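You operate a simulated robot arm through the tools that you are given. There is no shell and no other tool. Be economical: measure what you need, move in short steps, check, and stop when the job is done.

Carry out the task below with a simulated two-armed robot. There is one attempt and no reset: what you move stays moved.

## Task
Pick up the silver labelled injector from the steel deck of the green tester with one hand, pass it to the other hand and put it on the top of the vacuum packer. Set down upright: silver labelled injector.

Only the result counts: the job must be done as asked and must still hold three seconds after the hand-in. Knocking over, shifting, dropping, spilling or breaking anything else fails it.

## Robot
Two 6-joint arms with two-finger parallel grippers on one trunk, on a base that drives. Base frame: it is fixed to the floor where the robot stands at the start and does not move with it; the origin is under the middle of the robot, x ahead of it, y to its left, z up. Lengths are in cm, angles in rad, forces in N, time in s.
The left shoulder is at the start at [28, 18.5, 83.6], the right one opposite. With the tool pointing down near the work surface each hand reaches from about 54 to 88 cm from the robot's upright axis, wherever it stands, measured 20 degrees to its own side. Places, roughly: silver labelled injector [175, -25, 100]; top of the vacuum packer [130, 140, 90]. Payload 1.57 kg a hand.
The TCP of each hand is the grasp point between the finger pads, 3 cm short of the fingertips. In the tool frame z runs along the fingers and y along their closing line. The gripper opens to 8 cm. The fingers are 1.7 cm wide and 1.2 cm thick; the gripper's body (4 by 8.2 cm) begins 8 cm behind the TCP.
Orientation is told as [roll, pitch, yaw] about the base's x, y, z axes, in that order, counted from this pose: with the fingers straight down and closing along the base's y, the tool's x points along the base's -x, its y along +y and its z along -z.

## Interface
- The arms move only by the tool drive_tool. It takes "left_series", "right_series" or both (then of equal length, played together; a hand with none holds still); each is text: rows parted by semicolons, each of 7 numbers parted by spaces: the shift along the tool's x, y, z in cm, then the turn, a rotation vector about the tool's x, y, z in rad, then the opening, from 0 (shut) to 1 (fully open). In form: tx ty tz rx ry rz gripper; .... A call has 1 to 8 rows; each row is the pose to reach, as a shift and turn from the pose commanded when the call began, along the tool's axes at that moment. A row lasts 0.2 s, in which the tool goes at most 5 cm and 0.15 rad; a call with a longer step from one row to the next is refused whole, and so is a gripper value outside its range. Where a pose cannot be reached the arm comes as near as it can. A force on the tool above 40 N (or 10 N above the force at the start of the call, whichever is more), or a blocked arm, ends the call early, and 0.2 s more pass. Each finger travels about 15.3 cm/s and halts on what it meets, pressing with about 32 N; the grip force reading is that of the motor and also rises with nothing between the fingers. The clock runs only during rows and for 0.2 s after the last one: add rows that repeat a pose to give the fingers time. The reply holds the time, the measured pose of the TCP, the force on the tool along the base axes, the opening and the grip force, in the units named above and with some noise, with the torque about the TCP (base axes, N m) and any sound that the robot's microphone picked up.
- Cameras (640 x 400 px; columns grow to the right, rows downward): "scene" is now at [24.7, -3.31, 131.31]; the picture's right is [-0.35, -0.94, 0.00], its down [-0.37, 0.14, -0.92] and it looks along [0.86, -0.32, -0.40] (base axes); focal length 267 px, centre (320, 200). "left" rides on the left gripper at [7.2, 0.6, -12.2] in its tool frame; the picture's right is [-0.09, 1.00, 0.00], its down [-0.84, -0.08, -0.54] and it looks along [-0.54, -0.05, 0.84] (tool axes); focal length 238 px, centre (320, 200). "right" rides on the right gripper at [7.2, -0.7, -12.2] in its tool frame; the picture's right is [0.09, 1.00, 0.00], its down [-0.84, 0.08, -0.54] and it looks along [-0.54, 0.05, 0.84] (tool axes); focal length 238 px, centre (320, 200). There is no depth. A picture from a camera that has moved, and an enlarged one, comes with that camera's place and axes in the base frame and with its lens.
- snapshot(camera): a new picture of that camera. It takes no simulated time.
- slide_trunk(by): slides the trunk up (or, below 0, down) by that many cm; the arms and the scene camera ride with it, the base frame stays. It gives what a move gives, with no picture.
- roll_base(legs): drives the robot by 1 to 6 legs, each [ahead, turn to the left] in cm and rad, along the robot's own axes; the way and the turn of a leg run together, so that a leg with both is an arc; at most 150 cm and 3.142 rad a leg. The arms and the cameras ride along, it lands a little off, and it stops where it bumps. It gives what a move gives.
- aim_head(pan, tilt): turns the head with the scene camera to pan (to the left, within 1.501 rad either way) and tilt (down, from -0.506 to 1.204), counted from straight ahead of the robot. It gives what a move gives.
- close_up(camera, box): a new picture of the part [left, top, right, bottom] of that camera's present view, enlarged. It takes no simulated time.
- hand_in(): hands the job in; it is judged then, once.

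Go step by step. Nothing tells you exact positions but the pictures and the camera data: compare them with the known pose of the tool, close in by small moves and look again before you grip or let go. The budget is 120 turns and 100 pictures, counting those below and the enlarged ones. Unless the task says otherwise, let go and move clear before handing in, and close with one line.

The tools are called after "Call:" by a JSON object that holds its "name" and its "arguments". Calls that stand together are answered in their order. drive_tool: Moves the arms, as the interface text tells. Its arguments: {"type":"object","properties":{"left_series":{"type":"string"},"right_series":{"type":"string"}},"required":[]} The other tools are called the same way: slide_trunk (by) slides the trunk up or down; roll_base (legs) drives the base; aim_head (pan, tilt) turns the head that bears the scene camera; snapshot (camera) takes a picture; close_up (camera, box) takes an enlarged picture of a part of a camera's view; hand_in () hands the job in.

At the start:

```text
t: 0.0
left_tcp_pos: [62.5, 10.71, 118.07]
left_orientation: [-0.003, -0.002, 0.001]
left_ft_force: [1.6, 0.6, -0.6]
left_wrist_torque: [0.02, 0.04, 0.01]
left_finger_gap: 8.0
left_grasp_force: 0.1
right_tcp_pos: [51.35, -31.37, 110.07]
right_orientation: [0.0, 0.0, -0.002]
right_ft_force: [-0.1, -0.9, 0.0]
right_wrist_torque: [0.0, 0.03, 0.01]
right_finger_gap: 8.01
right_grasp_force: 0.0
trunk travel left (down, up): [-53.1, 45.9]
robot x, y, heading: [0.22, -0.28, -0.003]
head pan, tilt: [-0.356, 0.407]
```

scene: 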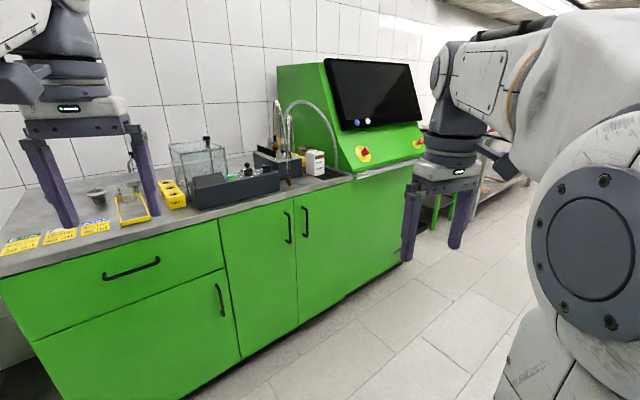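
right: 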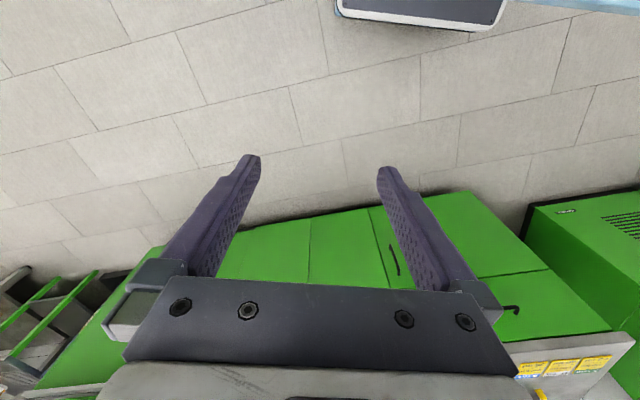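
left: 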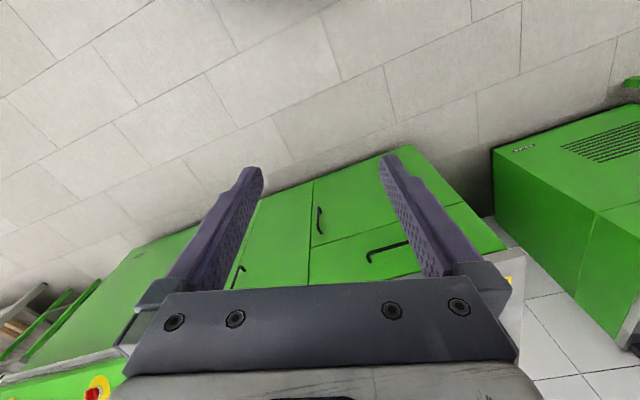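

I see the green tester bench ahead, with the injector expected near picture column 262, row 150. I'll enlarge that part and look left for the packer.

Call:
{"name": "close_up", "arguments": {"camera": "scene", "box": [220, 90, 380, 190]}}

Call:
{"name": "aim_head", "arguments": {"pan": 0.8, "tilt": 0.4}}

Call:
{"name": "snapshot", "arguments": {"camera": "scene"}}

```text
4.00 times, centred on (300, 140) of scene
camera zoom: at [24.7, -3.31, 131.31], right [-0.35, -0.94, 0.0], down [-0.37, 0.14, -0.92], along [0.86, -0.32, -0.4], focal length 1068 px, centre (400, 440)
```

zoom: 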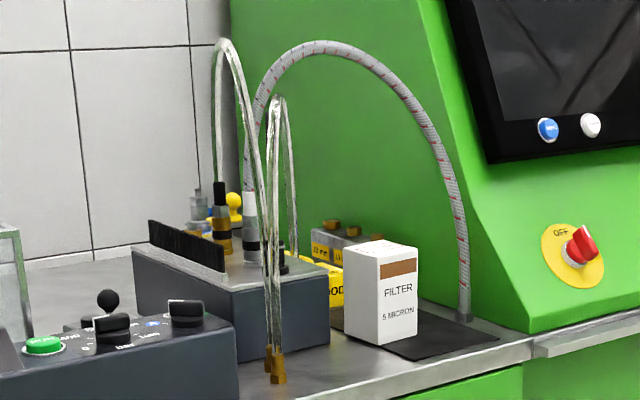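

```text
t: 1.4
left_tcp_pos: [62.43, 10.78, 118.18]
left_orientation: [-0.002, -0.003, 0.0]
left_ft_force: [0.0, 0.0, 0.0]
left_wrist_torque: [-0.01, -0.03, 0.0]
left_finger_gap: 8.02
left_grasp_force: 0.0
right_tcp_pos: [51.36, -31.49, 110.12]
right_orientation: [0.0, -0.002, -0.001]
right_ft_force: [0.0, 0.4, 0.1]
right_wrist_torque: [0.0, -0.05, -0.03]
right_finger_gap: 8.01
right_grasp_force: 0.1
trunk travel left (down, up): [-53.1, 45.9]
robot x, y, heading: [0.2, -0.17, -0.001]
head pan, tilt: [0.799, 0.4]
```

```text
95 pictures are left
camera scene: at [22.49, 6.55, 131.39], right [0.72, -0.7, 0.0], down [-0.27, -0.28, -0.92], along [0.64, 0.66, -0.39], focal length 267 px, centre (320, 200)
```

scene: 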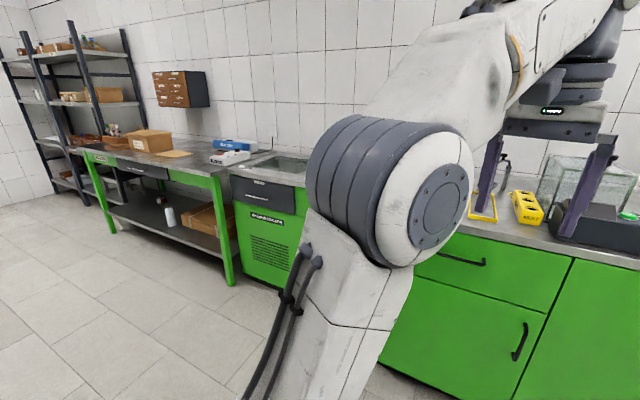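

The packer appears to be the green unit with the recessed steel top at around (280,165). I'll enlarge that, then look at the injectors again.

Call:
{"name": "close_up", "arguments": {"camera": "scene", "box": [190, 120, 350, 220]}}

Call:
{"name": "aim_head", "arguments": {"pan": -0.15, "tilt": 0.3}}

Call:
{"name": "close_up", "arguments": {"camera": "scene", "box": [280, 120, 440, 220]}}

Call:
{"name": "snapshot", "arguments": {"camera": "scene"}}

```text
4.00 times, centred on (270, 170) of scene
camera zoom: at [22.49, 6.55, 131.39], right [0.72, -0.7, 0.0], down [-0.27, -0.28, -0.92], along [0.64, 0.66, -0.39], focal length 1068 px, centre (520, 320)
```

zoom: 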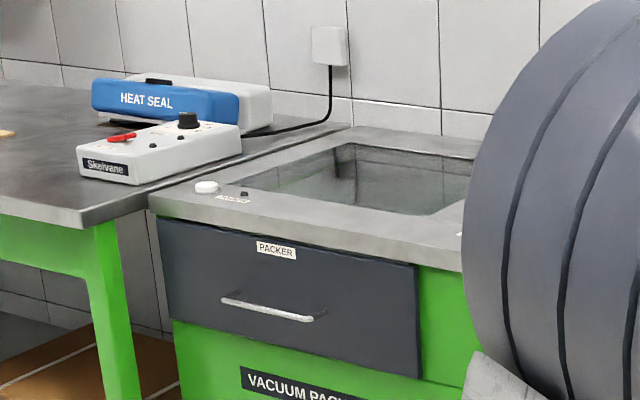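

```text
t: 2.6
left_tcp_pos: [62.49, 10.74, 118.19]
left_orientation: [-0.001, -0.004, 0.002]
left_ft_force: [0.1, -1.3, 0.5]
left_wrist_torque: [0.02, -0.03, 0.01]
left_finger_gap: 7.98
left_grasp_force: 0.2
right_tcp_pos: [51.51, -31.43, 110.08]
right_orientation: [0.001, 0.0, -0.002]
right_ft_force: [0.4, -0.6, -0.1]
right_wrist_torque: [0.0, 0.02, 0.02]
right_finger_gap: 8.03
right_grasp_force: 0.2
trunk travel left (down, up): [-53.1, 45.9]
robot x, y, heading: [0.04, 0.22, 0.001]
head pan, tilt: [-0.15, 0.3]
```

```text
4.00 times, centred on (360, 170) of scene
camera zoom: at [25.26, -1.47, 132.31], right [-0.15, -0.99, 0.0], down [-0.29, 0.04, -0.96], along [0.94, -0.14, -0.3], focal length 1068 px, centre (160, 320)
```

zoom: 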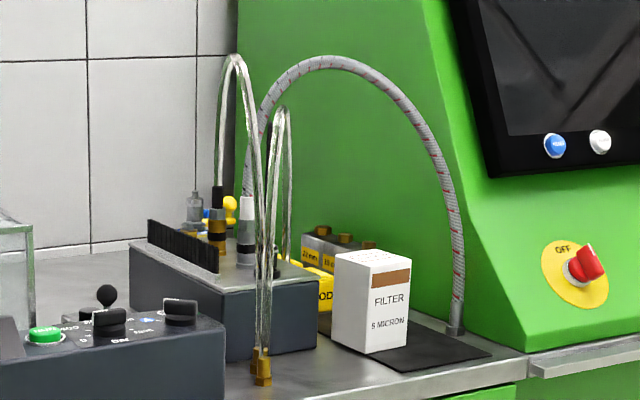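

```text
92 pictures are left
camera scene: at [25.26, -1.47, 132.31], right [-0.15, -0.99, 0.0], down [-0.29, 0.04, -0.96], along [0.94, -0.14, -0.3], focal length 267 px, centre (320, 200)
```

scene: 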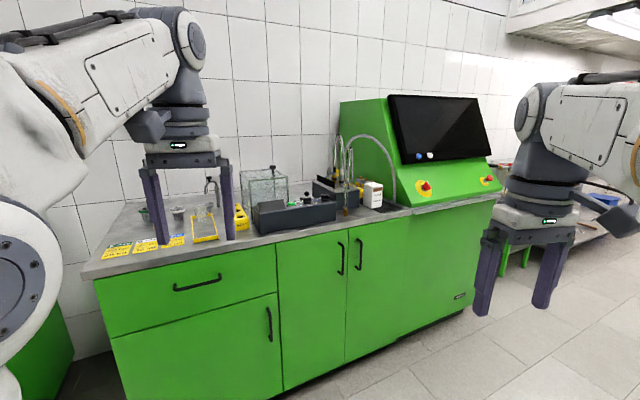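

The injector seems to be one of the upright pieces on the dark block, behind the hoses. I'll raise the trunk and drive a bit closer for a view from above.

Call:
{"name": "slide_trunk", "arguments": {"by": 30}}

Call:
{"name": "roll_base", "arguments": {"legs": [[35, 0]]}}

Call:
{"name": "aim_head", "arguments": {"pan": -0.2, "tilt": 0.55}}

Call:
{"name": "snapshot", "arguments": {"camera": "scene"}}

```text
t: 5.6
left_tcp_pos: [62.39, 10.66, 148.03]
left_orientation: [-0.001, -0.002, -0.001]
left_ft_force: [0.9, 0.3, 0.3]
left_wrist_torque: [-0.02, 0.03, 0.0]
left_finger_gap: 8.0
left_grasp_force: 0.0
right_tcp_pos: [51.4, -31.31, 140.14]
right_orientation: [-0.001, -0.001, 0.0]
right_ft_force: [-0.1, 0.2, 0.2]
right_wrist_torque: [-0.02, 0.01, -0.01]
right_finger_gap: 8.0
right_grasp_force: 0.1
trunk travel left (down, up): [-83.1, 15.9]
robot x, y, heading: [-0.17, 0.31, -0.003]
head pan, tilt: [-0.15, 0.3]
```

```text
t: 7.9
left_tcp_pos: [97.38, 10.92, 148.16]
left_orientation: [-0.002, -0.003, 0.003]
left_ft_force: [0.2, -0.2, -0.3]
left_wrist_torque: [-0.01, -0.01, 0.0]
left_finger_gap: 7.98
left_grasp_force: 0.0
right_tcp_pos: [86.48, -31.23, 140.08]
right_orientation: [0.001, 0.0, 0.004]
right_ft_force: [0.3, -0.6, -1.0]
right_wrist_torque: [0.01, -0.01, 0.04]
right_finger_gap: 7.98
right_grasp_force: 0.1
trunk travel left (down, up): [-83.1, 15.9]
robot x, y, heading: [34.94, 0.17, 0.007]
head pan, tilt: [-0.15, 0.3]
```

```text
t: 8.6
left_tcp_pos: [97.47, 10.91, 148.18]
left_orientation: [-0.002, -0.003, 0.003]
left_ft_force: [-0.3, 0.2, 0.4]
left_wrist_torque: [0.01, -0.03, -0.01]
left_finger_gap: 8.0
left_grasp_force: 0.1
right_tcp_pos: [86.35, -31.25, 140.04]
right_orientation: [0.0, 0.0, 0.002]
right_ft_force: [-0.7, -0.3, -0.6]
right_wrist_torque: [0.0, 0.04, -0.02]
right_finger_gap: 8.01
right_grasp_force: 0.0
trunk travel left (down, up): [-83.1, 15.9]
robot x, y, heading: [34.85, 0.2, 0.004]
head pan, tilt: [-0.201, 0.55]
```

```text
91 pictures are left
camera scene: at [59.84, -1.76, 160.02], right [-0.2, -0.98, 0.0], down [-0.51, 0.1, -0.85], along [0.84, -0.17, -0.52], focal length 267 px, centre (320, 200)
```

scene: 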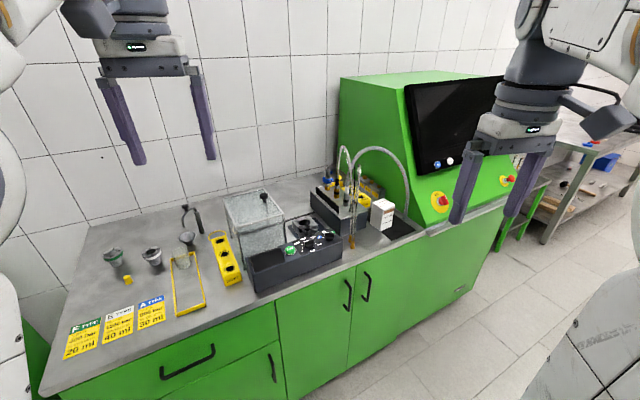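

Call:
{"name": "close_up", "arguments": {"camera": "scene", "box": [284, 140, 428, 230]}}

Call:
{"name": "close_up", "arguments": {"camera": "scene", "box": [304, 160, 384, 210]}}

```text
4.44 times, centred on (356, 185) of scene
camera zoom: at [59.84, -1.76, 160.02], right [-0.2, -0.98, 0.0], down [-0.51, 0.1, -0.85], along [0.84, -0.17, -0.52], focal length 1186 px, centre (160, 267)
```

zoom: 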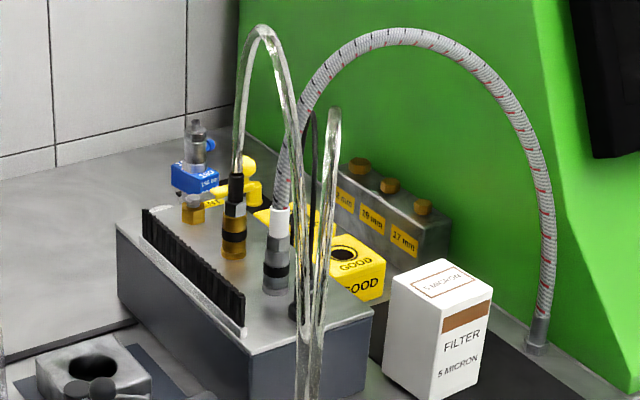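

```text
8.00 times, centred on (344, 185) of scene
camera zoom: at [59.84, -1.76, 160.02], right [-0.2, -0.98, 0.0], down [-0.51, 0.1, -0.85], along [0.84, -0.17, -0.52], focal length 2135 px, centre (128, 320)
```

zoom: 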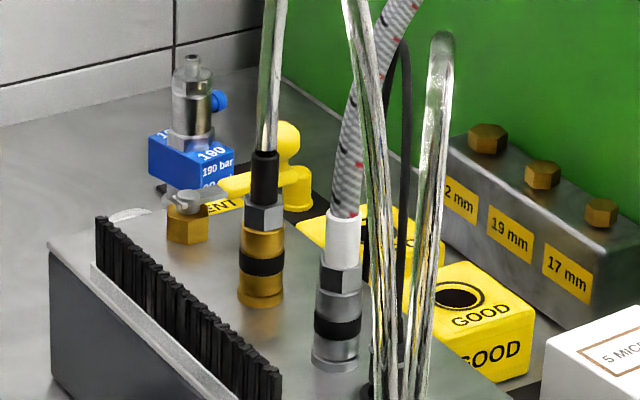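

The injector is the silver body with the blue "190 bar" collar, at about (180,-30,100) by triangulation. I'll check how close the base can get by looking down.

Call:
{"name": "aim_head", "arguments": {"pan": 0, "tilt": 1.2}}

Call:
{"name": "snapshot", "arguments": {"camera": "scene"}}

Call:
{"name": "snapshot", "arguments": {"camera": "left"}}

Call:
{"name": "snapshot", "arguments": {"camera": "right"}}

```text
t: 9.7
left_tcp_pos: [97.38, 11.0, 148.1]
left_orientation: [-0.002, -0.005, 0.003]
left_ft_force: [0.0, -0.5, -0.2]
left_wrist_torque: [0.02, 0.02, 0.0]
left_finger_gap: 8.02
left_grasp_force: 0.1
right_tcp_pos: [86.43, -31.24, 140.04]
right_orientation: [0.0, 0.0, 0.002]
right_ft_force: [-0.8, 0.5, 0.1]
right_wrist_torque: [0.03, 0.03, 0.02]
right_finger_gap: 8.02
right_grasp_force: 0.1
trunk travel left (down, up): [-83.1, 15.9]
robot x, y, heading: [35.02, 0.16, -0.002]
head pan, tilt: [0.0, 1.201]
```

```text
88 pictures are left
camera scene: at [56.63, 0.02, 155.11], right [0.0, -1.0, 0.0], down [-0.93, 0.0, -0.36], along [0.36, 0.0, -0.93], focal length 267 px, centre (320, 200)
```

scene: 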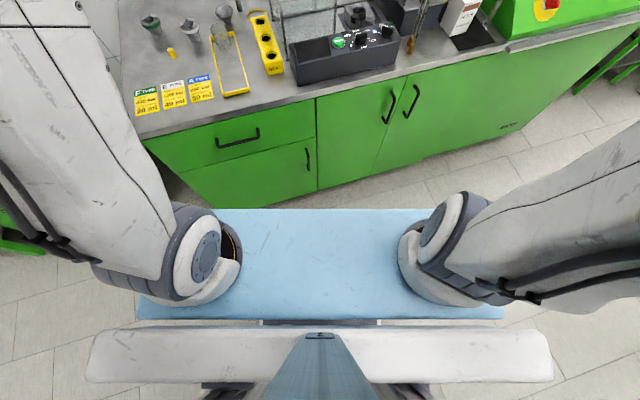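

```text
87 pictures are left
camera left: at [90.23, 11.71, 160.31], right [0.09, 1.0, 0.0], down [0.84, -0.07, 0.54], along [0.54, -0.05, -0.84], focal length 238 px, centre (320, 200)
```

left: 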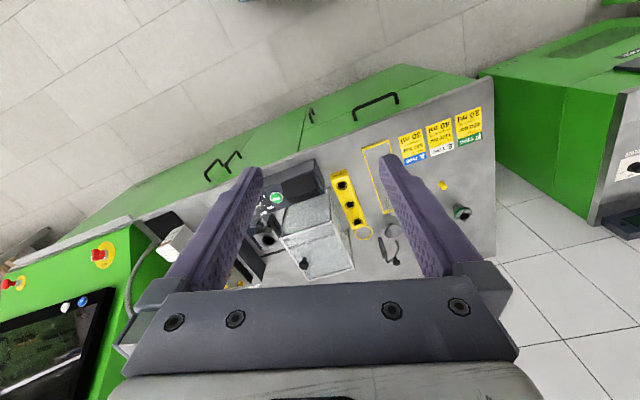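

```text
86 pictures are left
camera right: at [79.37, -31.9, 152.16], right [-0.09, 1.0, 0.0], down [0.84, 0.08, 0.54], along [0.54, 0.05, -0.84], focal length 238 px, centre (320, 200)
```

right: 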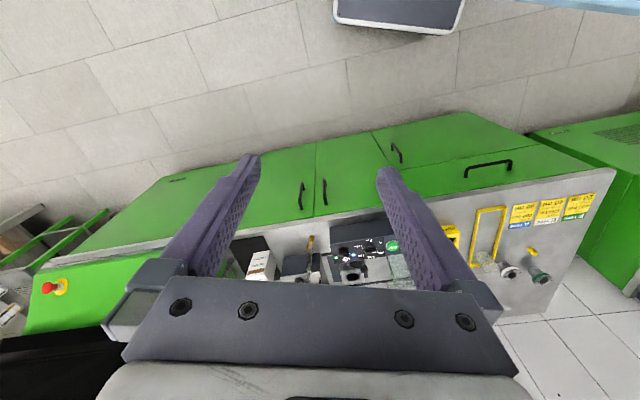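

Bench front edge passes about (117,0) with its normal turned 0.31 rad left; the base front is about 36 cm ahead of its axis. I'll drive to a stand-off right of here, face the bench squarely and then look again.

Call:
{"name": "roll_base", "arguments": {"legs": [[0, -1.22], [58, 0], [0, 1.53]]}}

Call:
{"name": "aim_head", "arguments": {"pan": 0, "tilt": 0.6}}

Call:
{"name": "snapshot", "arguments": {"camera": "scene"}}

```text
t: 19.7
left_tcp_pos: [111.43, -25.93, 148.21]
left_orientation: [-0.003, -0.003, 0.299]
left_ft_force: [-0.8, 1.0, -0.8]
left_wrist_torque: [-0.04, 0.0, 0.0]
left_finger_gap: 8.0
left_grasp_force: 0.1
right_tcp_pos: [113.19, -69.5, 140.05]
right_orientation: [-0.001, -0.001, 0.296]
right_ft_force: [0.5, -0.3, -0.2]
right_wrist_torque: [-0.04, 0.02, -0.01]
right_finger_gap: 8.0
right_grasp_force: 0.0
trunk travel left (down, up): [-83.1, 15.9]
robot x, y, heading: [55.1, -54.42, 0.299]
head pan, tilt: [0.0, 1.201]
```

```text
t: 20.7
left_tcp_pos: [111.47, -25.96, 148.2]
left_orientation: [-0.002, -0.004, 0.299]
left_ft_force: [0.4, 0.4, -0.2]
left_wrist_torque: [-0.01, -0.01, -0.02]
left_finger_gap: 8.0
left_grasp_force: 0.1
right_tcp_pos: [113.17, -69.47, 140.11]
right_orientation: [0.001, 0.002, 0.296]
right_ft_force: [-0.1, 0.1, -0.3]
right_wrist_torque: [-0.01, -0.01, 0.02]
right_finger_gap: 8.0
right_grasp_force: 0.1
trunk travel left (down, up): [-83.1, 15.9]
robot x, y, heading: [54.52, -54.6, 0.297]
head pan, tilt: [0.0, 0.6]
```

```text
85 pictures are left
camera scene: at [78.56, -47.27, 159.55], right [0.29, -0.96, 0.0], down [-0.54, -0.17, -0.82], along [0.79, 0.24, -0.57], focal length 267 px, centre (320, 200)
```

scene: 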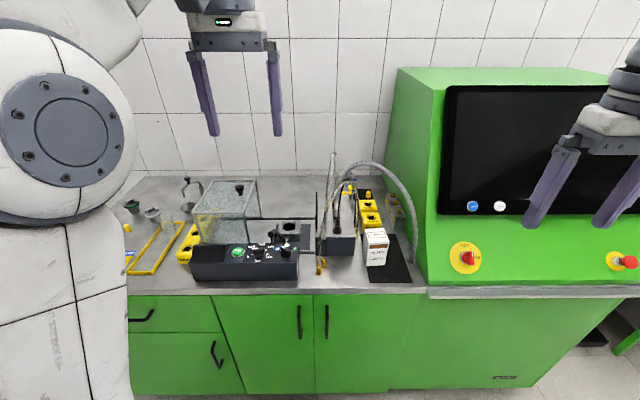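

Call:
{"name": "close_up", "arguments": {"camera": "scene", "box": [300, 150, 428, 230]}}

Call:
{"name": "close_up", "arguments": {"camera": "scene", "box": [300, 200, 428, 280]}}

```text
5.00 times, centred on (364, 190) of scene
camera zoom: at [78.56, -47.27, 159.55], right [0.29, -0.96, 0.0], down [-0.54, -0.17, -0.82], along [0.79, 0.24, -0.57], focal length 1334 px, centre (100, 250)
```

zoom: 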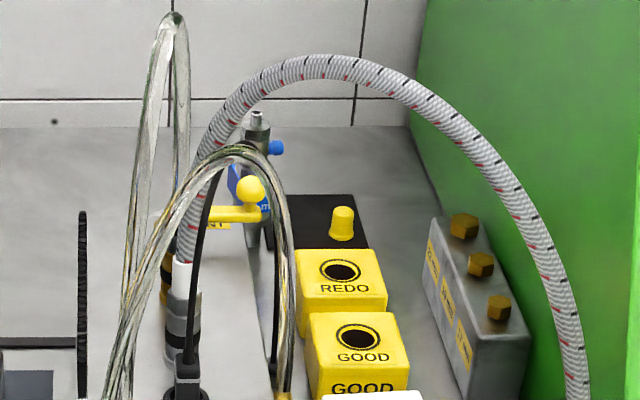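

```text
5.00 times, centred on (364, 240) of scene
camera zoom: at [78.56, -47.27, 159.55], right [0.29, -0.96, 0.0], down [-0.54, -0.17, -0.82], along [0.79, 0.24, -0.57], focal length 1334 px, centre (100, 0)
```

zoom: 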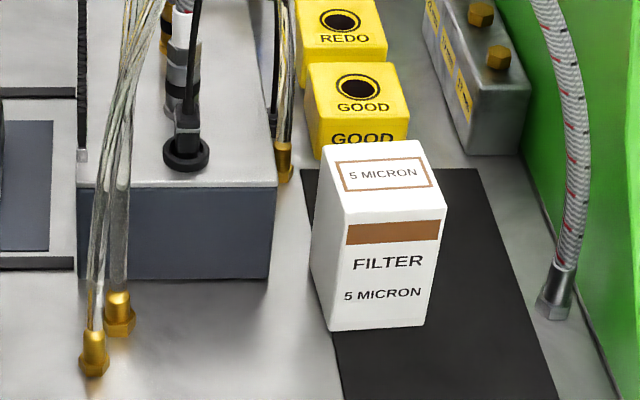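

The injector stands at about (180,-30.5), from roughly z 89 to 104, with its side port pointing right and hoses in front on this line. I'll tuck the right hand inwards, then drive up to the bench.

Call:
{"name": "drive_tool", "arguments": {"right_series": "0 4 0 0 0 0 1; 0 8 0 0 0 0 1; 0 12 0 0 0 0 1; 0 16 0 0 0 0 1"}}

Call:
{"name": "roll_base", "arguments": {"legs": [[33, 0]]}}

Call:
{"name": "aim_head", "arguments": {"pan": -0.1, "tilt": 0.8}}

Call:
{"name": "snapshot", "arguments": {"camera": "scene"}}

Call:
{"name": "snapshot", "arguments": {"camera": "right"}}

Call:
{"name": "snapshot", "arguments": {"camera": "left"}}

```text
t: 21.7
left_tcp_pos: [111.42, -25.94, 148.24]
left_orientation: [0.0, -0.003, 0.298]
left_ft_force: [-0.1, 0.9, 0.2]
left_wrist_torque: [0.0, 0.02, -0.03]
left_finger_gap: 8.0
left_grasp_force: 0.0
right_tcp_pos: [108.36, -53.99, 139.96]
right_orientation: [0.001, 0.0, 0.295]
right_ft_force: [0.3, -0.4, 1.0]
right_wrist_torque: [0.0, -0.01, -0.01]
right_finger_gap: 8.02
right_grasp_force: 0.1
trunk travel left (down, up): [-83.1, 15.9]
robot x, y, heading: [54.9, -54.14, 0.298]
head pan, tilt: [0.0, 0.6]
```

```text
t: 23.9
left_tcp_pos: [142.87, -16.41, 148.1]
left_orientation: [-0.003, -0.003, 0.297]
left_ft_force: [0.5, 0.2, 0.9]
left_wrist_torque: [-0.02, 0.0, 0.01]
left_finger_gap: 8.01
left_grasp_force: 0.1
right_tcp_pos: [140.01, -44.64, 140.07]
right_orientation: [0.0, 0.0, 0.295]
right_ft_force: [-0.9, -0.7, 0.2]
right_wrist_torque: [-0.03, -0.02, 0.0]
right_finger_gap: 8.02
right_grasp_force: 0.2
trunk travel left (down, up): [-83.1, 15.9]
robot x, y, heading: [85.95, -44.73, 0.295]
head pan, tilt: [0.0, 0.6]
```

```text
t: 24.6
left_tcp_pos: [143.13, -16.46, 148.17]
left_orientation: [-0.003, -0.004, 0.298]
left_ft_force: [-0.1, -0.8, 0.1]
left_wrist_torque: [0.0, -0.04, -0.02]
left_finger_gap: 7.99
left_grasp_force: 0.2
right_tcp_pos: [140.1, -44.61, 140.13]
right_orientation: [0.0, -0.001, 0.295]
right_ft_force: [0.6, 0.2, -0.4]
right_wrist_torque: [0.0, 0.0, 0.0]
right_finger_gap: 8.02
right_grasp_force: 0.1
trunk travel left (down, up): [-83.1, 15.9]
robot x, y, heading: [85.98, -44.89, 0.296]
head pan, tilt: [-0.099, 0.799]
```

```text
82 pictures are left
camera scene: at [109.63, -38.66, 157.88], right [0.2, -0.98, 0.0], down [-0.7, -0.14, -0.7], along [0.68, 0.14, -0.72], focal length 267 px, centre (320, 200)
```

scene: 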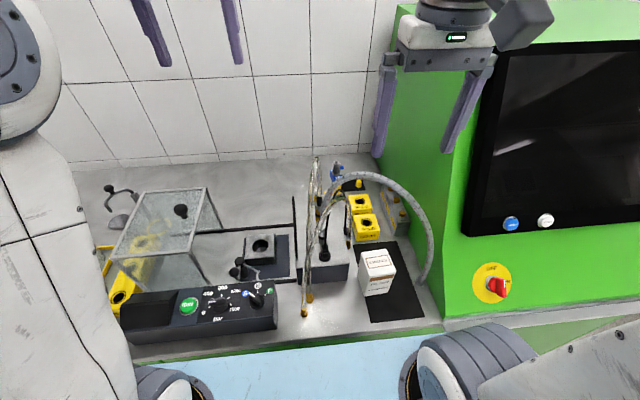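

```text
81 pictures are left
camera right: at [133.43, -47.26, 152.16], right [-0.38, 0.93, 0.0], down [0.78, 0.32, 0.54], along [0.5, 0.2, -0.84], focal length 238 px, centre (320, 200)
```

right: 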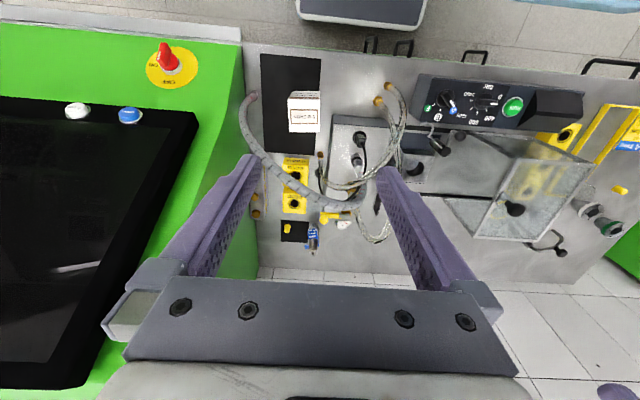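

```text
80 pictures are left
camera left: at [135.94, -17.71, 160.3], right [-0.2, 0.98, 0.0], down [0.82, 0.17, 0.54], along [0.53, 0.11, -0.84], focal length 238 px, centre (320, 200)
```

left: 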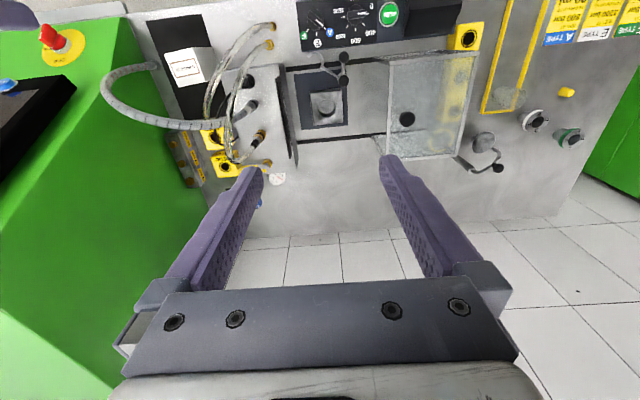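

The right camera sees the injector from above at (312,240), standing on the steel behind the block, with free space behind it. I'll enlarge it.

Call:
{"name": "close_up", "arguments": {"camera": "right", "box": [240, 170, 400, 270]}}

Call:
{"name": "close_up", "arguments": {"camera": "scene", "box": [280, 140, 408, 220]}}

```text
4.00 times, centred on (320, 220) of right
camera zoom: at [133.43, -47.26, 152.16], right [-0.38, 0.93, 0.0], down [0.78, 0.32, 0.54], along [0.5, 0.2, -0.84], focal length 953 px, centre (320, 120)
```

zoom: 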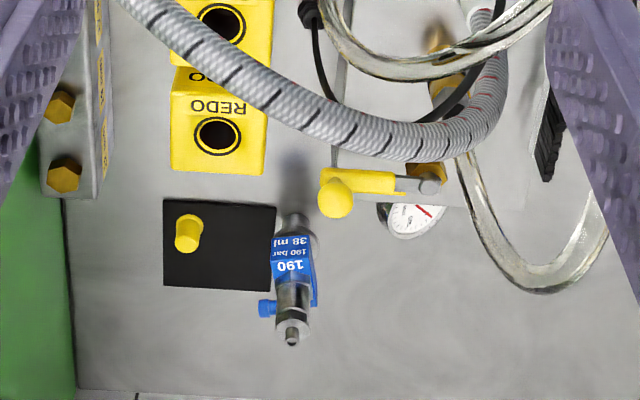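

```text
5.00 times, centred on (344, 180) of scene
camera zoom: at [109.63, -38.66, 157.88], right [0.2, -0.98, 0.0], down [-0.7, -0.14, -0.7], along [0.68, 0.14, -0.72], focal length 1334 px, centre (200, 300)
```

zoom: 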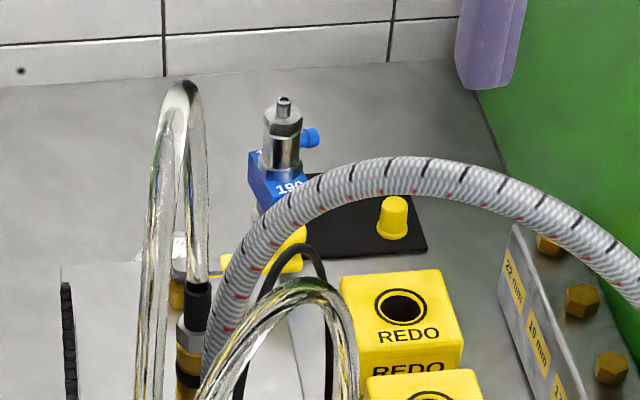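

Hose apexes come out near x 152-156, z 122-125, some 25 cm in front of the injector; it stands free behind them. I'll raise the trunk so the arm passes above the hoses and close in 5 cm.

Call:
{"name": "slide_trunk", "arguments": {"by": 15}}

Call:
{"name": "roll_base", "arguments": {"legs": [[5, 0]]}}

Call:
{"name": "drive_tool", "arguments": {"right_series": "0 0 0 0 0 0.15 1; 0 0 0 0 0 0.3 1; 0 0 0 0 0 0.45 1; 0 0 0 0 0 0.6 1; 0 0 0 0 0 0.75 1; 0 0 0 0 0 0.9 1; 0 0 0 0 0 1.05 1; 0 0 0 0 0 1.2 1"}}

```text
t: 26.4
left_tcp_pos: [143.13, -16.36, 163.14]
left_orientation: [-0.003, -0.004, 0.296]
left_ft_force: [-1.4, -0.4, -0.9]
left_wrist_torque: [0.01, 0.0, -0.02]
left_finger_gap: 8.01
left_grasp_force: 0.1
right_tcp_pos: [140.03, -44.56, 155.06]
right_orientation: [0.001, -0.001, 0.295]
right_ft_force: [0.1, -0.3, -0.1]
right_wrist_torque: [0.0, 0.01, 0.01]
right_finger_gap: 8.0
right_grasp_force: 0.1
trunk travel left (down, up): [-98.1, 0.9]
robot x, y, heading: [86.44, -44.42, 0.294]
head pan, tilt: [-0.099, 0.799]
```

```text
t: 27.3
left_tcp_pos: [147.96, -14.81, 163.16]
left_orientation: [0.002, -0.002, 0.297]
left_ft_force: [0.3, 0.6, 0.1]
left_wrist_torque: [0.01, 0.02, -0.04]
left_finger_gap: 8.01
left_grasp_force: 0.0
right_tcp_pos: [144.99, -43.05, 155.1]
right_orientation: [0.001, -0.001, 0.295]
right_ft_force: [-0.7, 0.0, -0.1]
right_wrist_torque: [0.01, -0.01, -0.01]
right_finger_gap: 8.01
right_grasp_force: 0.1
trunk travel left (down, up): [-98.1, 0.9]
robot x, y, heading: [91.32, -43.24, 0.291]
head pan, tilt: [-0.099, 0.799]
```

```text
t: 29.1
left_tcp_pos: [147.93, -14.74, 163.14]
left_orientation: [0.0, -0.003, 0.295]
left_ft_force: [-0.2, -0.9, 0.5]
left_wrist_torque: [0.0, 0.0, -0.03]
left_finger_gap: 8.01
left_grasp_force: 0.0
right_tcp_pos: [144.92, -43.15, 155.15]
right_orientation: [0.0, 0.0, -0.906]
right_ft_force: [-0.1, -0.7, 0.4]
right_wrist_torque: [0.03, 0.03, -0.02]
right_finger_gap: 7.99
right_grasp_force: 0.0
trunk travel left (down, up): [-98.1, 0.9]
robot x, y, heading: [91.34, -43.48, 0.292]
head pan, tilt: [-0.099, 0.799]
```

Next I finish the quarter turn of the right hand so the fingers close front-to-back, and move it above the injector while staying high.

Call:
{"name": "drive_tool", "arguments": {"right_series": "0 0 0 0 0 0.12 1; 0 0 0 0 0 0.24 1; 0 0 0 0 0 0.36 1"}}

Call:
{"name": "drive_tool", "arguments": {"right_series": "0.2 4.6 0 0 0 0 1; 0.4 9.2 0 0 0 0 1; 0.6 13.8 0 0 0 0 1; 0.8 18.4 0 0 0 0 1; 1 23 0 0 0 0 1; 1.2 27.6 0 0 0 0 1; 1.4 32.2 0 0 0 0 1; 1.6 36.5 0 0 0 0 1"}}

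Call:
{"name": "snapshot", "arguments": {"camera": "right"}}

Call:
{"name": "snapshot", "arguments": {"camera": "scene"}}

```text
t: 29.9
left_tcp_pos: [147.88, -14.82, 163.03]
left_orientation: [0.0, -0.004, 0.297]
left_ft_force: [-0.5, 0.5, 0.0]
left_wrist_torque: [-0.01, -0.01, -0.01]
left_finger_gap: 8.03
left_grasp_force: 0.0
right_tcp_pos: [144.95, -43.14, 155.18]
right_orientation: [0.0, 0.0, -1.266]
right_ft_force: [0.3, 0.2, 0.6]
right_wrist_torque: [-0.04, 0.0, 0.0]
right_finger_gap: 8.0
right_grasp_force: 0.1
trunk travel left (down, up): [-98.1, 0.9]
robot x, y, heading: [90.96, -43.73, 0.294]
head pan, tilt: [-0.099, 0.799]
```

```text
t: 31.7
left_tcp_pos: [147.88, -14.92, 163.03]
left_orientation: [-0.002, -0.004, 0.295]
left_ft_force: [0.1, -0.1, -0.3]
left_wrist_torque: [0.05, 0.03, 0.03]
left_finger_gap: 7.98
left_grasp_force: 0.1
right_tcp_pos: [170.72, -33.88, 151.95]
right_orientation: [0.003, 0.001, -1.263]
right_ft_force: [0.0, -0.4, -0.5]
right_wrist_torque: [0.0, -0.02, -0.01]
right_finger_gap: 7.98
right_grasp_force: 0.2
right hand out of reach, approached as far as the arm can: row 6, 7, 8
trunk travel left (down, up): [-98.1, 0.9]
robot x, y, heading: [91.28, -43.48, 0.296]
head pan, tilt: [-0.099, 0.799]
```

```text
77 pictures are left
camera right: at [167.97, -27.23, 164.09], right [0.92, 0.39, 0.0], down [0.33, -0.77, 0.54], along [0.21, -0.5, -0.84], focal length 238 px, centre (320, 200)
```

right: 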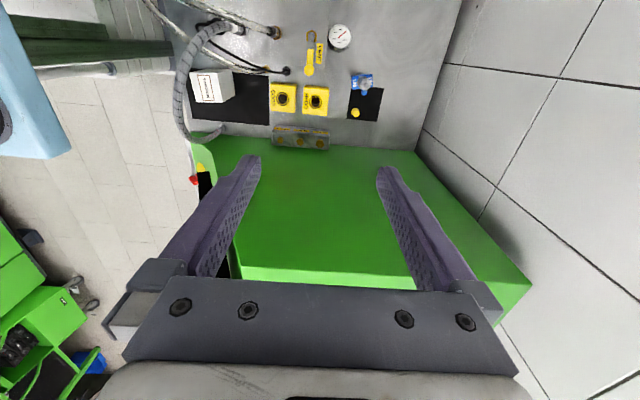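

```text
76 pictures are left
camera scene: at [114.44, -37.2, 172.88], right [0.19, -0.98, 0.0], down [-0.7, -0.14, -0.7], along [0.68, 0.14, -0.72], focal length 267 px, centre (320, 200)
```

scene: 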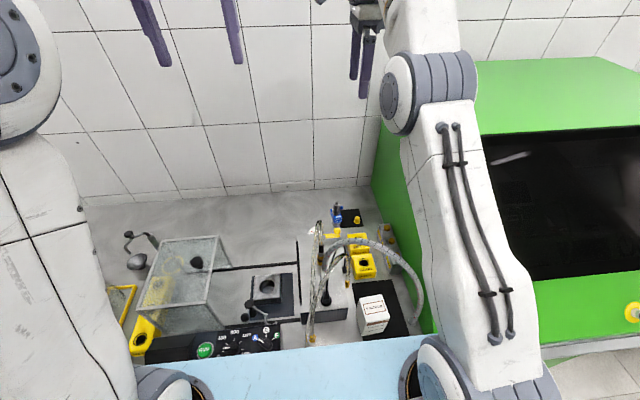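

The arm stays well above the hoses. I'll lower the hand 25 cm and see where it ends up relative to the injector at (180,-30).

Call:
{"name": "drive_tool", "arguments": {"right_series": "0 0 5 0 0 0 1; 0 0 10 0 0 0 1; 0 0 15 0 0 0 1; 0 0 20 0 0 0 1; 0 0 25 0 0 0 1"}}

Call:
{"name": "snapshot", "arguments": {"camera": "right"}}

Call:
{"name": "snapshot", "arguments": {"camera": "scene"}}

```text
t: 32.9
left_tcp_pos: [148.01, -14.83, 163.06]
left_orientation: [0.001, -0.002, 0.297]
left_ft_force: [-0.2, 0.4, -0.3]
left_wrist_torque: [0.0, -0.03, 0.01]
left_finger_gap: 8.01
left_grasp_force: 0.0
right_tcp_pos: [170.81, -33.9, 127.03]
right_orientation: [-0.001, -0.001, -1.266]
right_ft_force: [-1.1, 1.0, -0.1]
right_wrist_torque: [0.02, 0.02, -0.01]
right_finger_gap: 7.98
right_grasp_force: 0.0
trunk travel left (down, up): [-98.1, 0.9]
robot x, y, heading: [91.25, -43.42, 0.296]
head pan, tilt: [-0.099, 0.799]
```

```text
75 pictures are left
camera right: at [168.0, -27.21, 139.14], right [0.92, 0.39, 0.0], down [0.33, -0.77, 0.54], along [0.21, -0.5, -0.84], focal length 238 px, centre (320, 200)
```

right: 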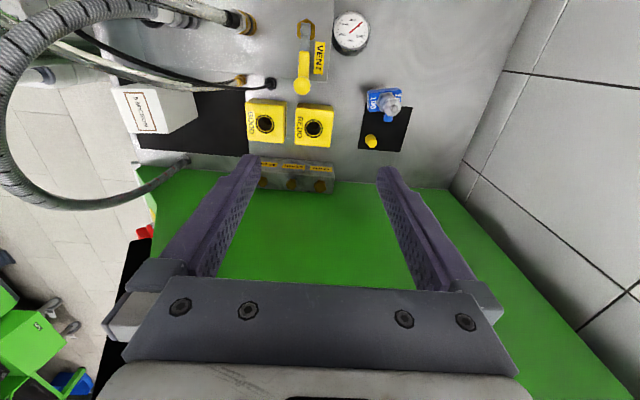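

```text
74 pictures are left
camera scene: at [114.5, -37.19, 172.88], right [0.19, -0.98, 0.0], down [-0.7, -0.14, -0.7], along [0.68, 0.14, -0.72], focal length 267 px, centre (320, 200)
```

scene: 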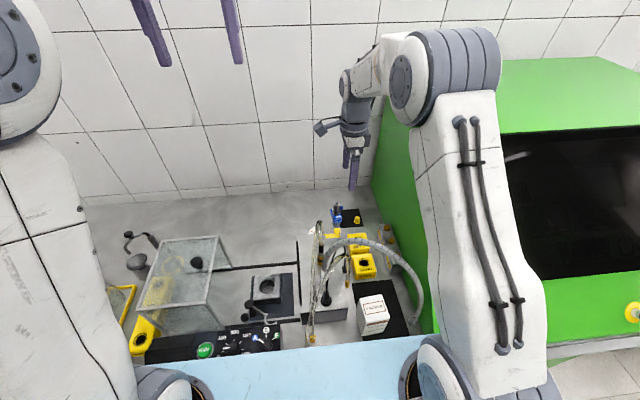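

Call:
{"name": "close_up", "arguments": {"camera": "right", "box": [336, 70, 432, 130]}}

```text
6.67 times, centred on (384, 100) of right
camera zoom: at [168.0, -27.21, 139.14], right [0.92, 0.39, 0.0], down [0.33, -0.77, 0.54], along [0.21, -0.5, -0.84], focal length 1589 px, centre (-107, 867)
```

zoom: 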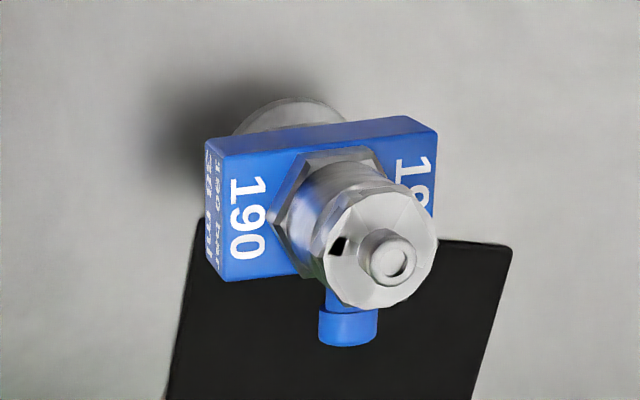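

The collar is a rectangular block about 4.6 × 3.3 cm, its long axis at about 0.57 rad, centred near (180.2,-30.1) with the round body standing above it. I'll move the right hand over it, aligned with the block, still above its top.

Call:
{"name": "drive_tool", "arguments": {"right_series": "0.3 3.4 2 0 0 -0.1 0.8; 0.6 6.8 5 0 0 -0.2 0.8; 0.8 10.1 8 0 0 -0.27 0.8; 0.8 10.1 11 0 0 -0.27 0.8"}}

Call:
{"name": "snapshot", "arguments": {"camera": "right"}}

Call:
{"name": "close_up", "arguments": {"camera": "scene", "box": [300, 120, 396, 240]}}

```text
t: 33.9
left_tcp_pos: [147.99, -14.82, 163.01]
left_orientation: [-0.002, -0.002, 0.297]
left_ft_force: [0.1, -0.3, 0.0]
left_wrist_torque: [-0.02, 0.01, 0.02]
left_finger_gap: 7.98
left_grasp_force: 0.0
right_tcp_pos: [180.0, -30.12, 116.09]
right_orientation: [-0.002, 0.001, -0.992]
right_ft_force: [0.0, -0.6, 0.1]
right_wrist_torque: [0.05, 0.02, -0.02]
right_finger_gap: 6.38
right_grasp_force: 0.0
trunk travel left (down, up): [-98.1, 0.9]
robot x, y, heading: [91.15, -43.08, 0.297]
head pan, tilt: [-0.099, 0.799]
```

```text
72 pictures are left
camera right: at [175.56, -24.35, 128.14], right [0.78, 0.62, 0.0], down [0.52, -0.66, 0.54], along [0.34, -0.43, -0.84], focal length 238 px, centre (320, 200)
```

right: 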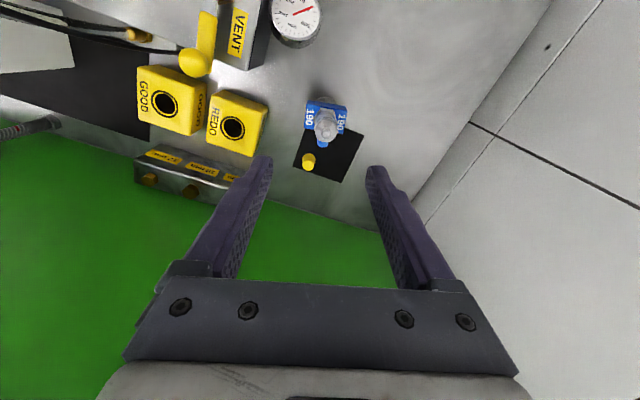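

```text
3.33 times, centred on (348, 180) of scene
camera zoom: at [114.53, -37.18, 172.87], right [0.19, -0.98, 0.0], down [-0.7, -0.14, -0.7], along [0.68, 0.14, -0.72], focal length 890 px, centre (227, 267)
```

zoom: 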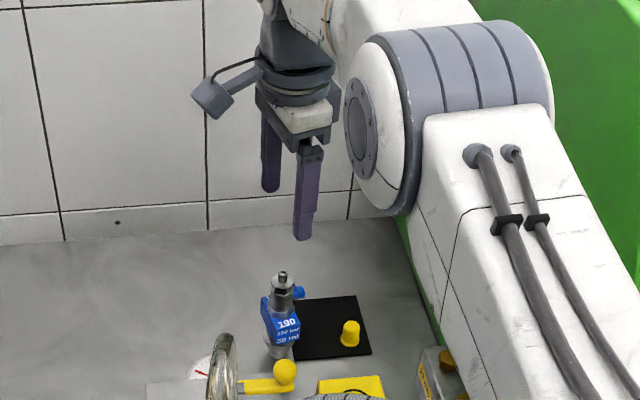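

Call:
{"name": "close_up", "arguments": {"camera": "right", "box": [278, 85, 374, 145]}}

```text
6.67 times, centred on (326, 115) of right
camera zoom: at [175.56, -24.35, 128.14], right [0.78, 0.62, 0.0], down [0.52, -0.66, 0.54], along [0.34, -0.43, -0.84], focal length 1589 px, centre (280, 767)
```

zoom: 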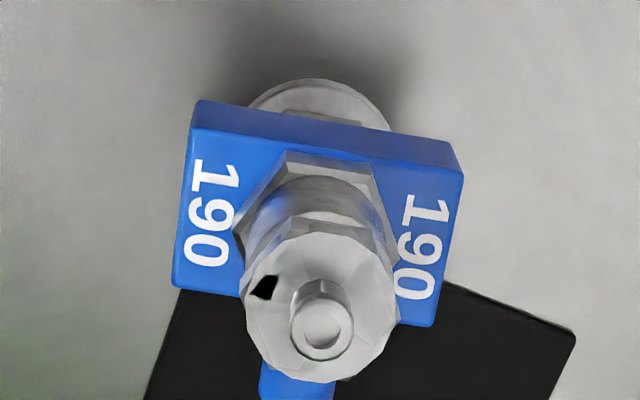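

The centre comes out at (180.8,-29.9) and the block at about 0.47 rad. I'll correct and descend to TCP z 103.5, then check.

Call:
{"name": "drive_tool", "arguments": {"right_series": "-0.27 0.78 2 0 0 0.1 0.8; -0.27 0.78 5 0 0 0.1 0.8; -0.27 0.78 8 0 0 0.1 0.8; -0.27 0.78 10.5 0 0 0.1 0.8; -0.27 0.78 12.6 0 0 0.1 0.8"}}

Call:
{"name": "snapshot", "arguments": {"camera": "right"}}

Call:
{"name": "close_up", "arguments": {"camera": "scene", "box": [300, 140, 396, 240]}}

```text
t: 35.1
left_tcp_pos: [147.87, -14.87, 163.21]
left_orientation: [-0.001, -0.005, 0.298]
left_ft_force: [0.2, -0.2, 0.7]
left_wrist_torque: [0.01, -0.04, -0.05]
left_finger_gap: 7.97
left_grasp_force: 0.2
right_tcp_pos: [180.06, -30.02, 103.68]
right_orientation: [0.001, 0.001, -1.094]
right_ft_force: [0.1, 0.4, 0.4]
right_wrist_torque: [0.02, -0.03, 0.02]
right_finger_gap: 6.4
right_grasp_force: 0.2
right hand out of reach, approached as far as the arm can: row 4, 5
trunk travel left (down, up): [-98.1, 0.9]
robot x, y, heading: [91.15, -43.27, 0.294]
head pan, tilt: [-0.099, 0.799]
```

```text
69 pictures are left
camera right: at [176.21, -23.94, 115.78], right [0.84, 0.54, 0.0], down [0.45, -0.71, 0.54], along [0.29, -0.46, -0.84], focal length 238 px, centre (320, 200)
```

right: 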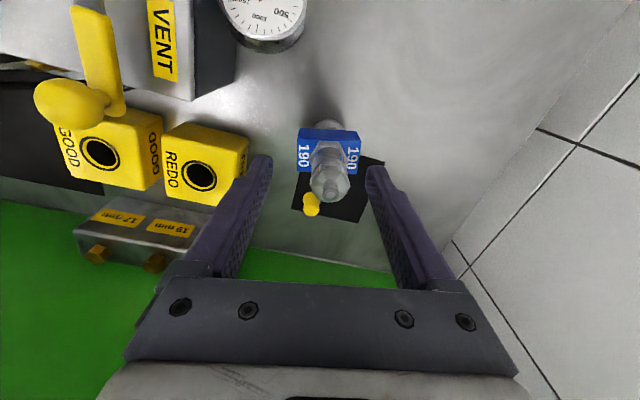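

```text
4.00 times, centred on (348, 190) of scene
camera zoom: at [114.47, -37.19, 172.88], right [0.19, -0.98, 0.0], down [-0.7, -0.14, -0.7], along [0.68, 0.14, -0.72], focal length 1068 px, centre (208, 240)
```

zoom: 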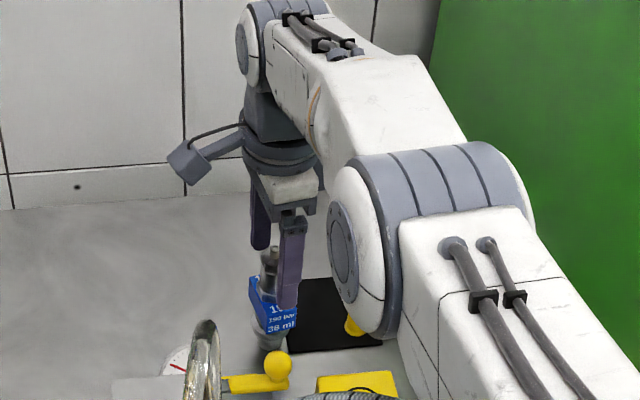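

The right hand is 0.7 cm short at full reach. A slight forward tilt of the fingers (0.08 rad) should gain that; then I lower to z about 102.4.

Call:
{"name": "drive_tool", "arguments": {"right_series": "-0.1 0.3 0 -0.08 0 0 0.8; -0.21 0.67 0 -0.08 0 0 0.8; -0.21 0.67 1.2 -0.08 0 0 0.8; -0.21 0.67 1.2 -0.08 0 0 0.8"}}

Call:
{"name": "close_up", "arguments": {"camera": "right", "box": [240, 100, 400, 220]}}

Call:
{"name": "close_up", "arguments": {"camera": "scene", "box": [324, 170, 396, 230]}}

```text
t: 36.1
left_tcp_pos: [147.91, -14.87, 163.16]
left_orientation: [0.0, -0.003, 0.298]
left_ft_force: [0.0, 0.3, 0.2]
left_wrist_torque: [-0.03, -0.02, 0.03]
left_finger_gap: 8.02
left_grasp_force: 0.1
right_tcp_pos: [180.69, -30.13, 102.54]
right_orientation: [0.081, 0.0, -1.094]
right_ft_force: [0.1, 0.3, -0.4]
right_wrist_torque: [0.0, 0.01, 0.01]
right_finger_gap: 6.38
right_grasp_force: 0.0
trunk travel left (down, up): [-98.1, 0.9]
robot x, y, heading: [91.4, -43.04, 0.294]
head pan, tilt: [-0.099, 0.799]
```

```text
3.33 times, centred on (320, 160) of right
camera zoom: at [176.02, -24.31, 114.48], right [0.84, 0.54, 0.08], down [0.41, -0.73, 0.55], along [0.35, -0.43, -0.83], focal length 794 px, centre (320, 333)
```

zoom: 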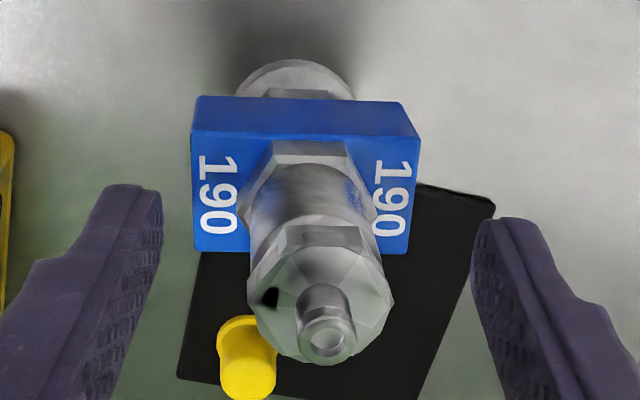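

```text
6.67 times, centred on (360, 200) of scene
camera zoom: at [114.49, -37.19, 172.88], right [0.19, -0.98, 0.0], down [-0.7, -0.14, -0.7], along [0.68, 0.14, -0.72], focal length 1779 px, centre (53, 200)
```

zoom: 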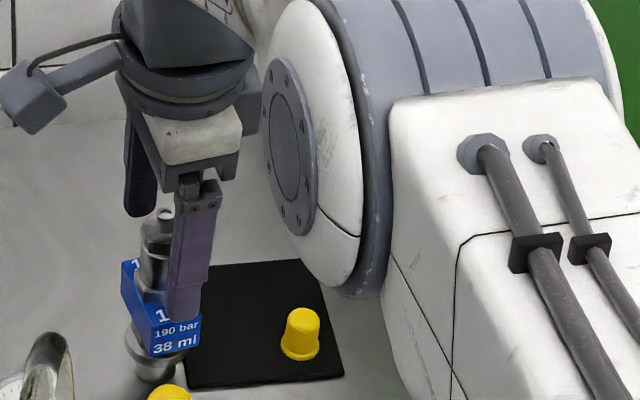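

The hand is centred along the closing line; the injector sits 0.28 cm toward the hand's +x. I'll shift that, go 0.7 cm lower and close.

Call:
{"name": "drive_tool", "arguments": {"right_series": "0.28 0 0 0 0 0 0.8; 0.28 0 0.7 0 0 0 0.8; 0.28 0 0.7 0 0 0 0.6; 0.28 0 0.7 0 0 0 0.45; 0.28 0 0.7 0 0 0 0.3; 0.28 0 0.7 0 0 0 0.15; 0.28 0 0.7 0 0 0 0.15; 0.28 0 0.7 0 0 0 0.15"}}

Call:
{"name": "snapshot", "arguments": {"camera": "right"}}

```text
t: 37.9
left_tcp_pos: [147.96, -14.84, 163.15]
left_orientation: [0.0, -0.003, 0.297]
left_ft_force: [0.0, -1.2, -0.1]
left_wrist_torque: [0.0, 0.03, 0.01]
left_finger_gap: 8.0
left_grasp_force: 0.1
right_tcp_pos: [180.53, -29.83, 101.77]
right_orientation: [0.079, 0.0, -1.097]
right_ft_force: [-0.1, 0.4, 0.1]
right_wrist_torque: [-0.09, 0.16, 0.0]
right_finger_gap: 2.49
right_grasp_force: 31.7
trunk travel left (down, up): [-98.1, 0.9]
robot x, y, heading: [90.94, -43.55, 0.288]
head pan, tilt: [-0.099, 0.799]
```

```text
65 pictures are left
camera right: at [175.97, -24.04, 113.79], right [0.84, 0.54, 0.08], down [0.41, -0.73, 0.55], along [0.35, -0.43, -0.83], focal length 238 px, centre (320, 200)
```

right: 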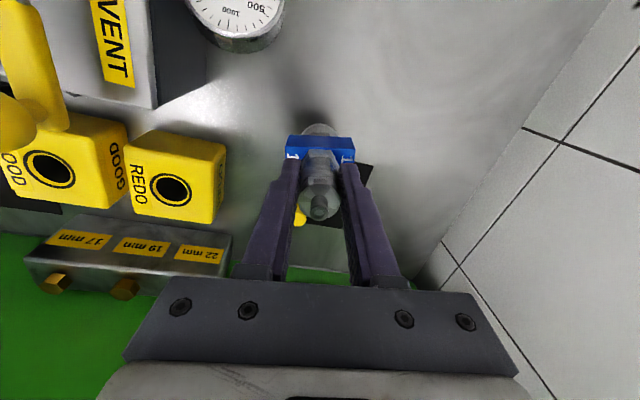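

The grip holds (gap 2.5 cm, 32 N). I'll lift straight up, drawing back slightly as reach shrinks, with a check partway.

Call:
{"name": "drive_tool", "arguments": {"right_series": "0 0.1 -1 0 0 0 0.15; 0 0.3 -4 0 0 0 0.15; 0 0.6 -8 0 0 0 0.15; 0 0.6 -12 0 0 0 0.15; 0 0.3 -16 0 0 0 0.15; 0 0 -20 0 0 0 0.15; 0 -0.5 -24 0 0 0 0.15"}}

Call:
{"name": "snapshot", "arguments": {"camera": "scene"}}

Call:
{"name": "snapshot", "arguments": {"camera": "right"}}

```text
t: 39.5
left_tcp_pos: [147.83, -14.88, 163.05]
left_orientation: [0.001, -0.003, 0.298]
left_ft_force: [0.6, -1.7, -0.6]
left_wrist_torque: [0.02, 0.03, 0.03]
left_finger_gap: 7.99
left_grasp_force: 0.0
right_tcp_pos: [178.46, -30.64, 125.63]
right_orientation: [0.078, -0.001, -1.093]
right_ft_force: [-0.2, 0.7, -4.1]
right_wrist_torque: [0.01, 0.02, -0.04]
right_finger_gap: 2.52
right_grasp_force: 32.3
trunk travel left (down, up): [-98.1, 0.9]
robot x, y, heading: [91.17, -43.33, 0.294]
head pan, tilt: [-0.099, 0.799]
```

```text
64 pictures are left
camera scene: at [114.49, -37.19, 172.87], right [0.19, -0.98, 0.0], down [-0.7, -0.14, -0.7], along [0.68, 0.14, -0.72], focal length 267 px, centre (320, 200)
```

scene: 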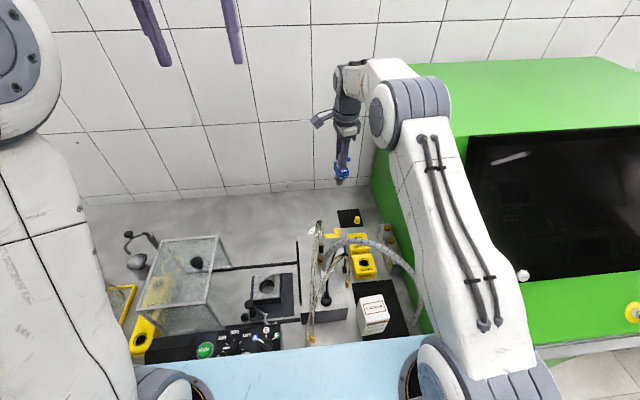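

```text
63 pictures are left
camera right: at [173.74, -25.11, 137.67], right [0.84, 0.54, 0.08], down [0.41, -0.73, 0.55], along [0.35, -0.43, -0.83], focal length 238 px, centre (320, 200)
```

right: 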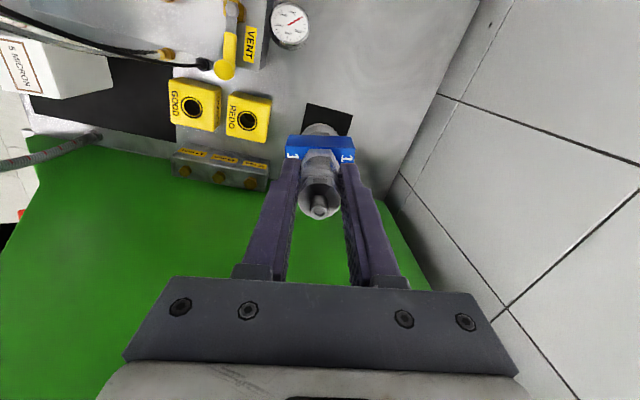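

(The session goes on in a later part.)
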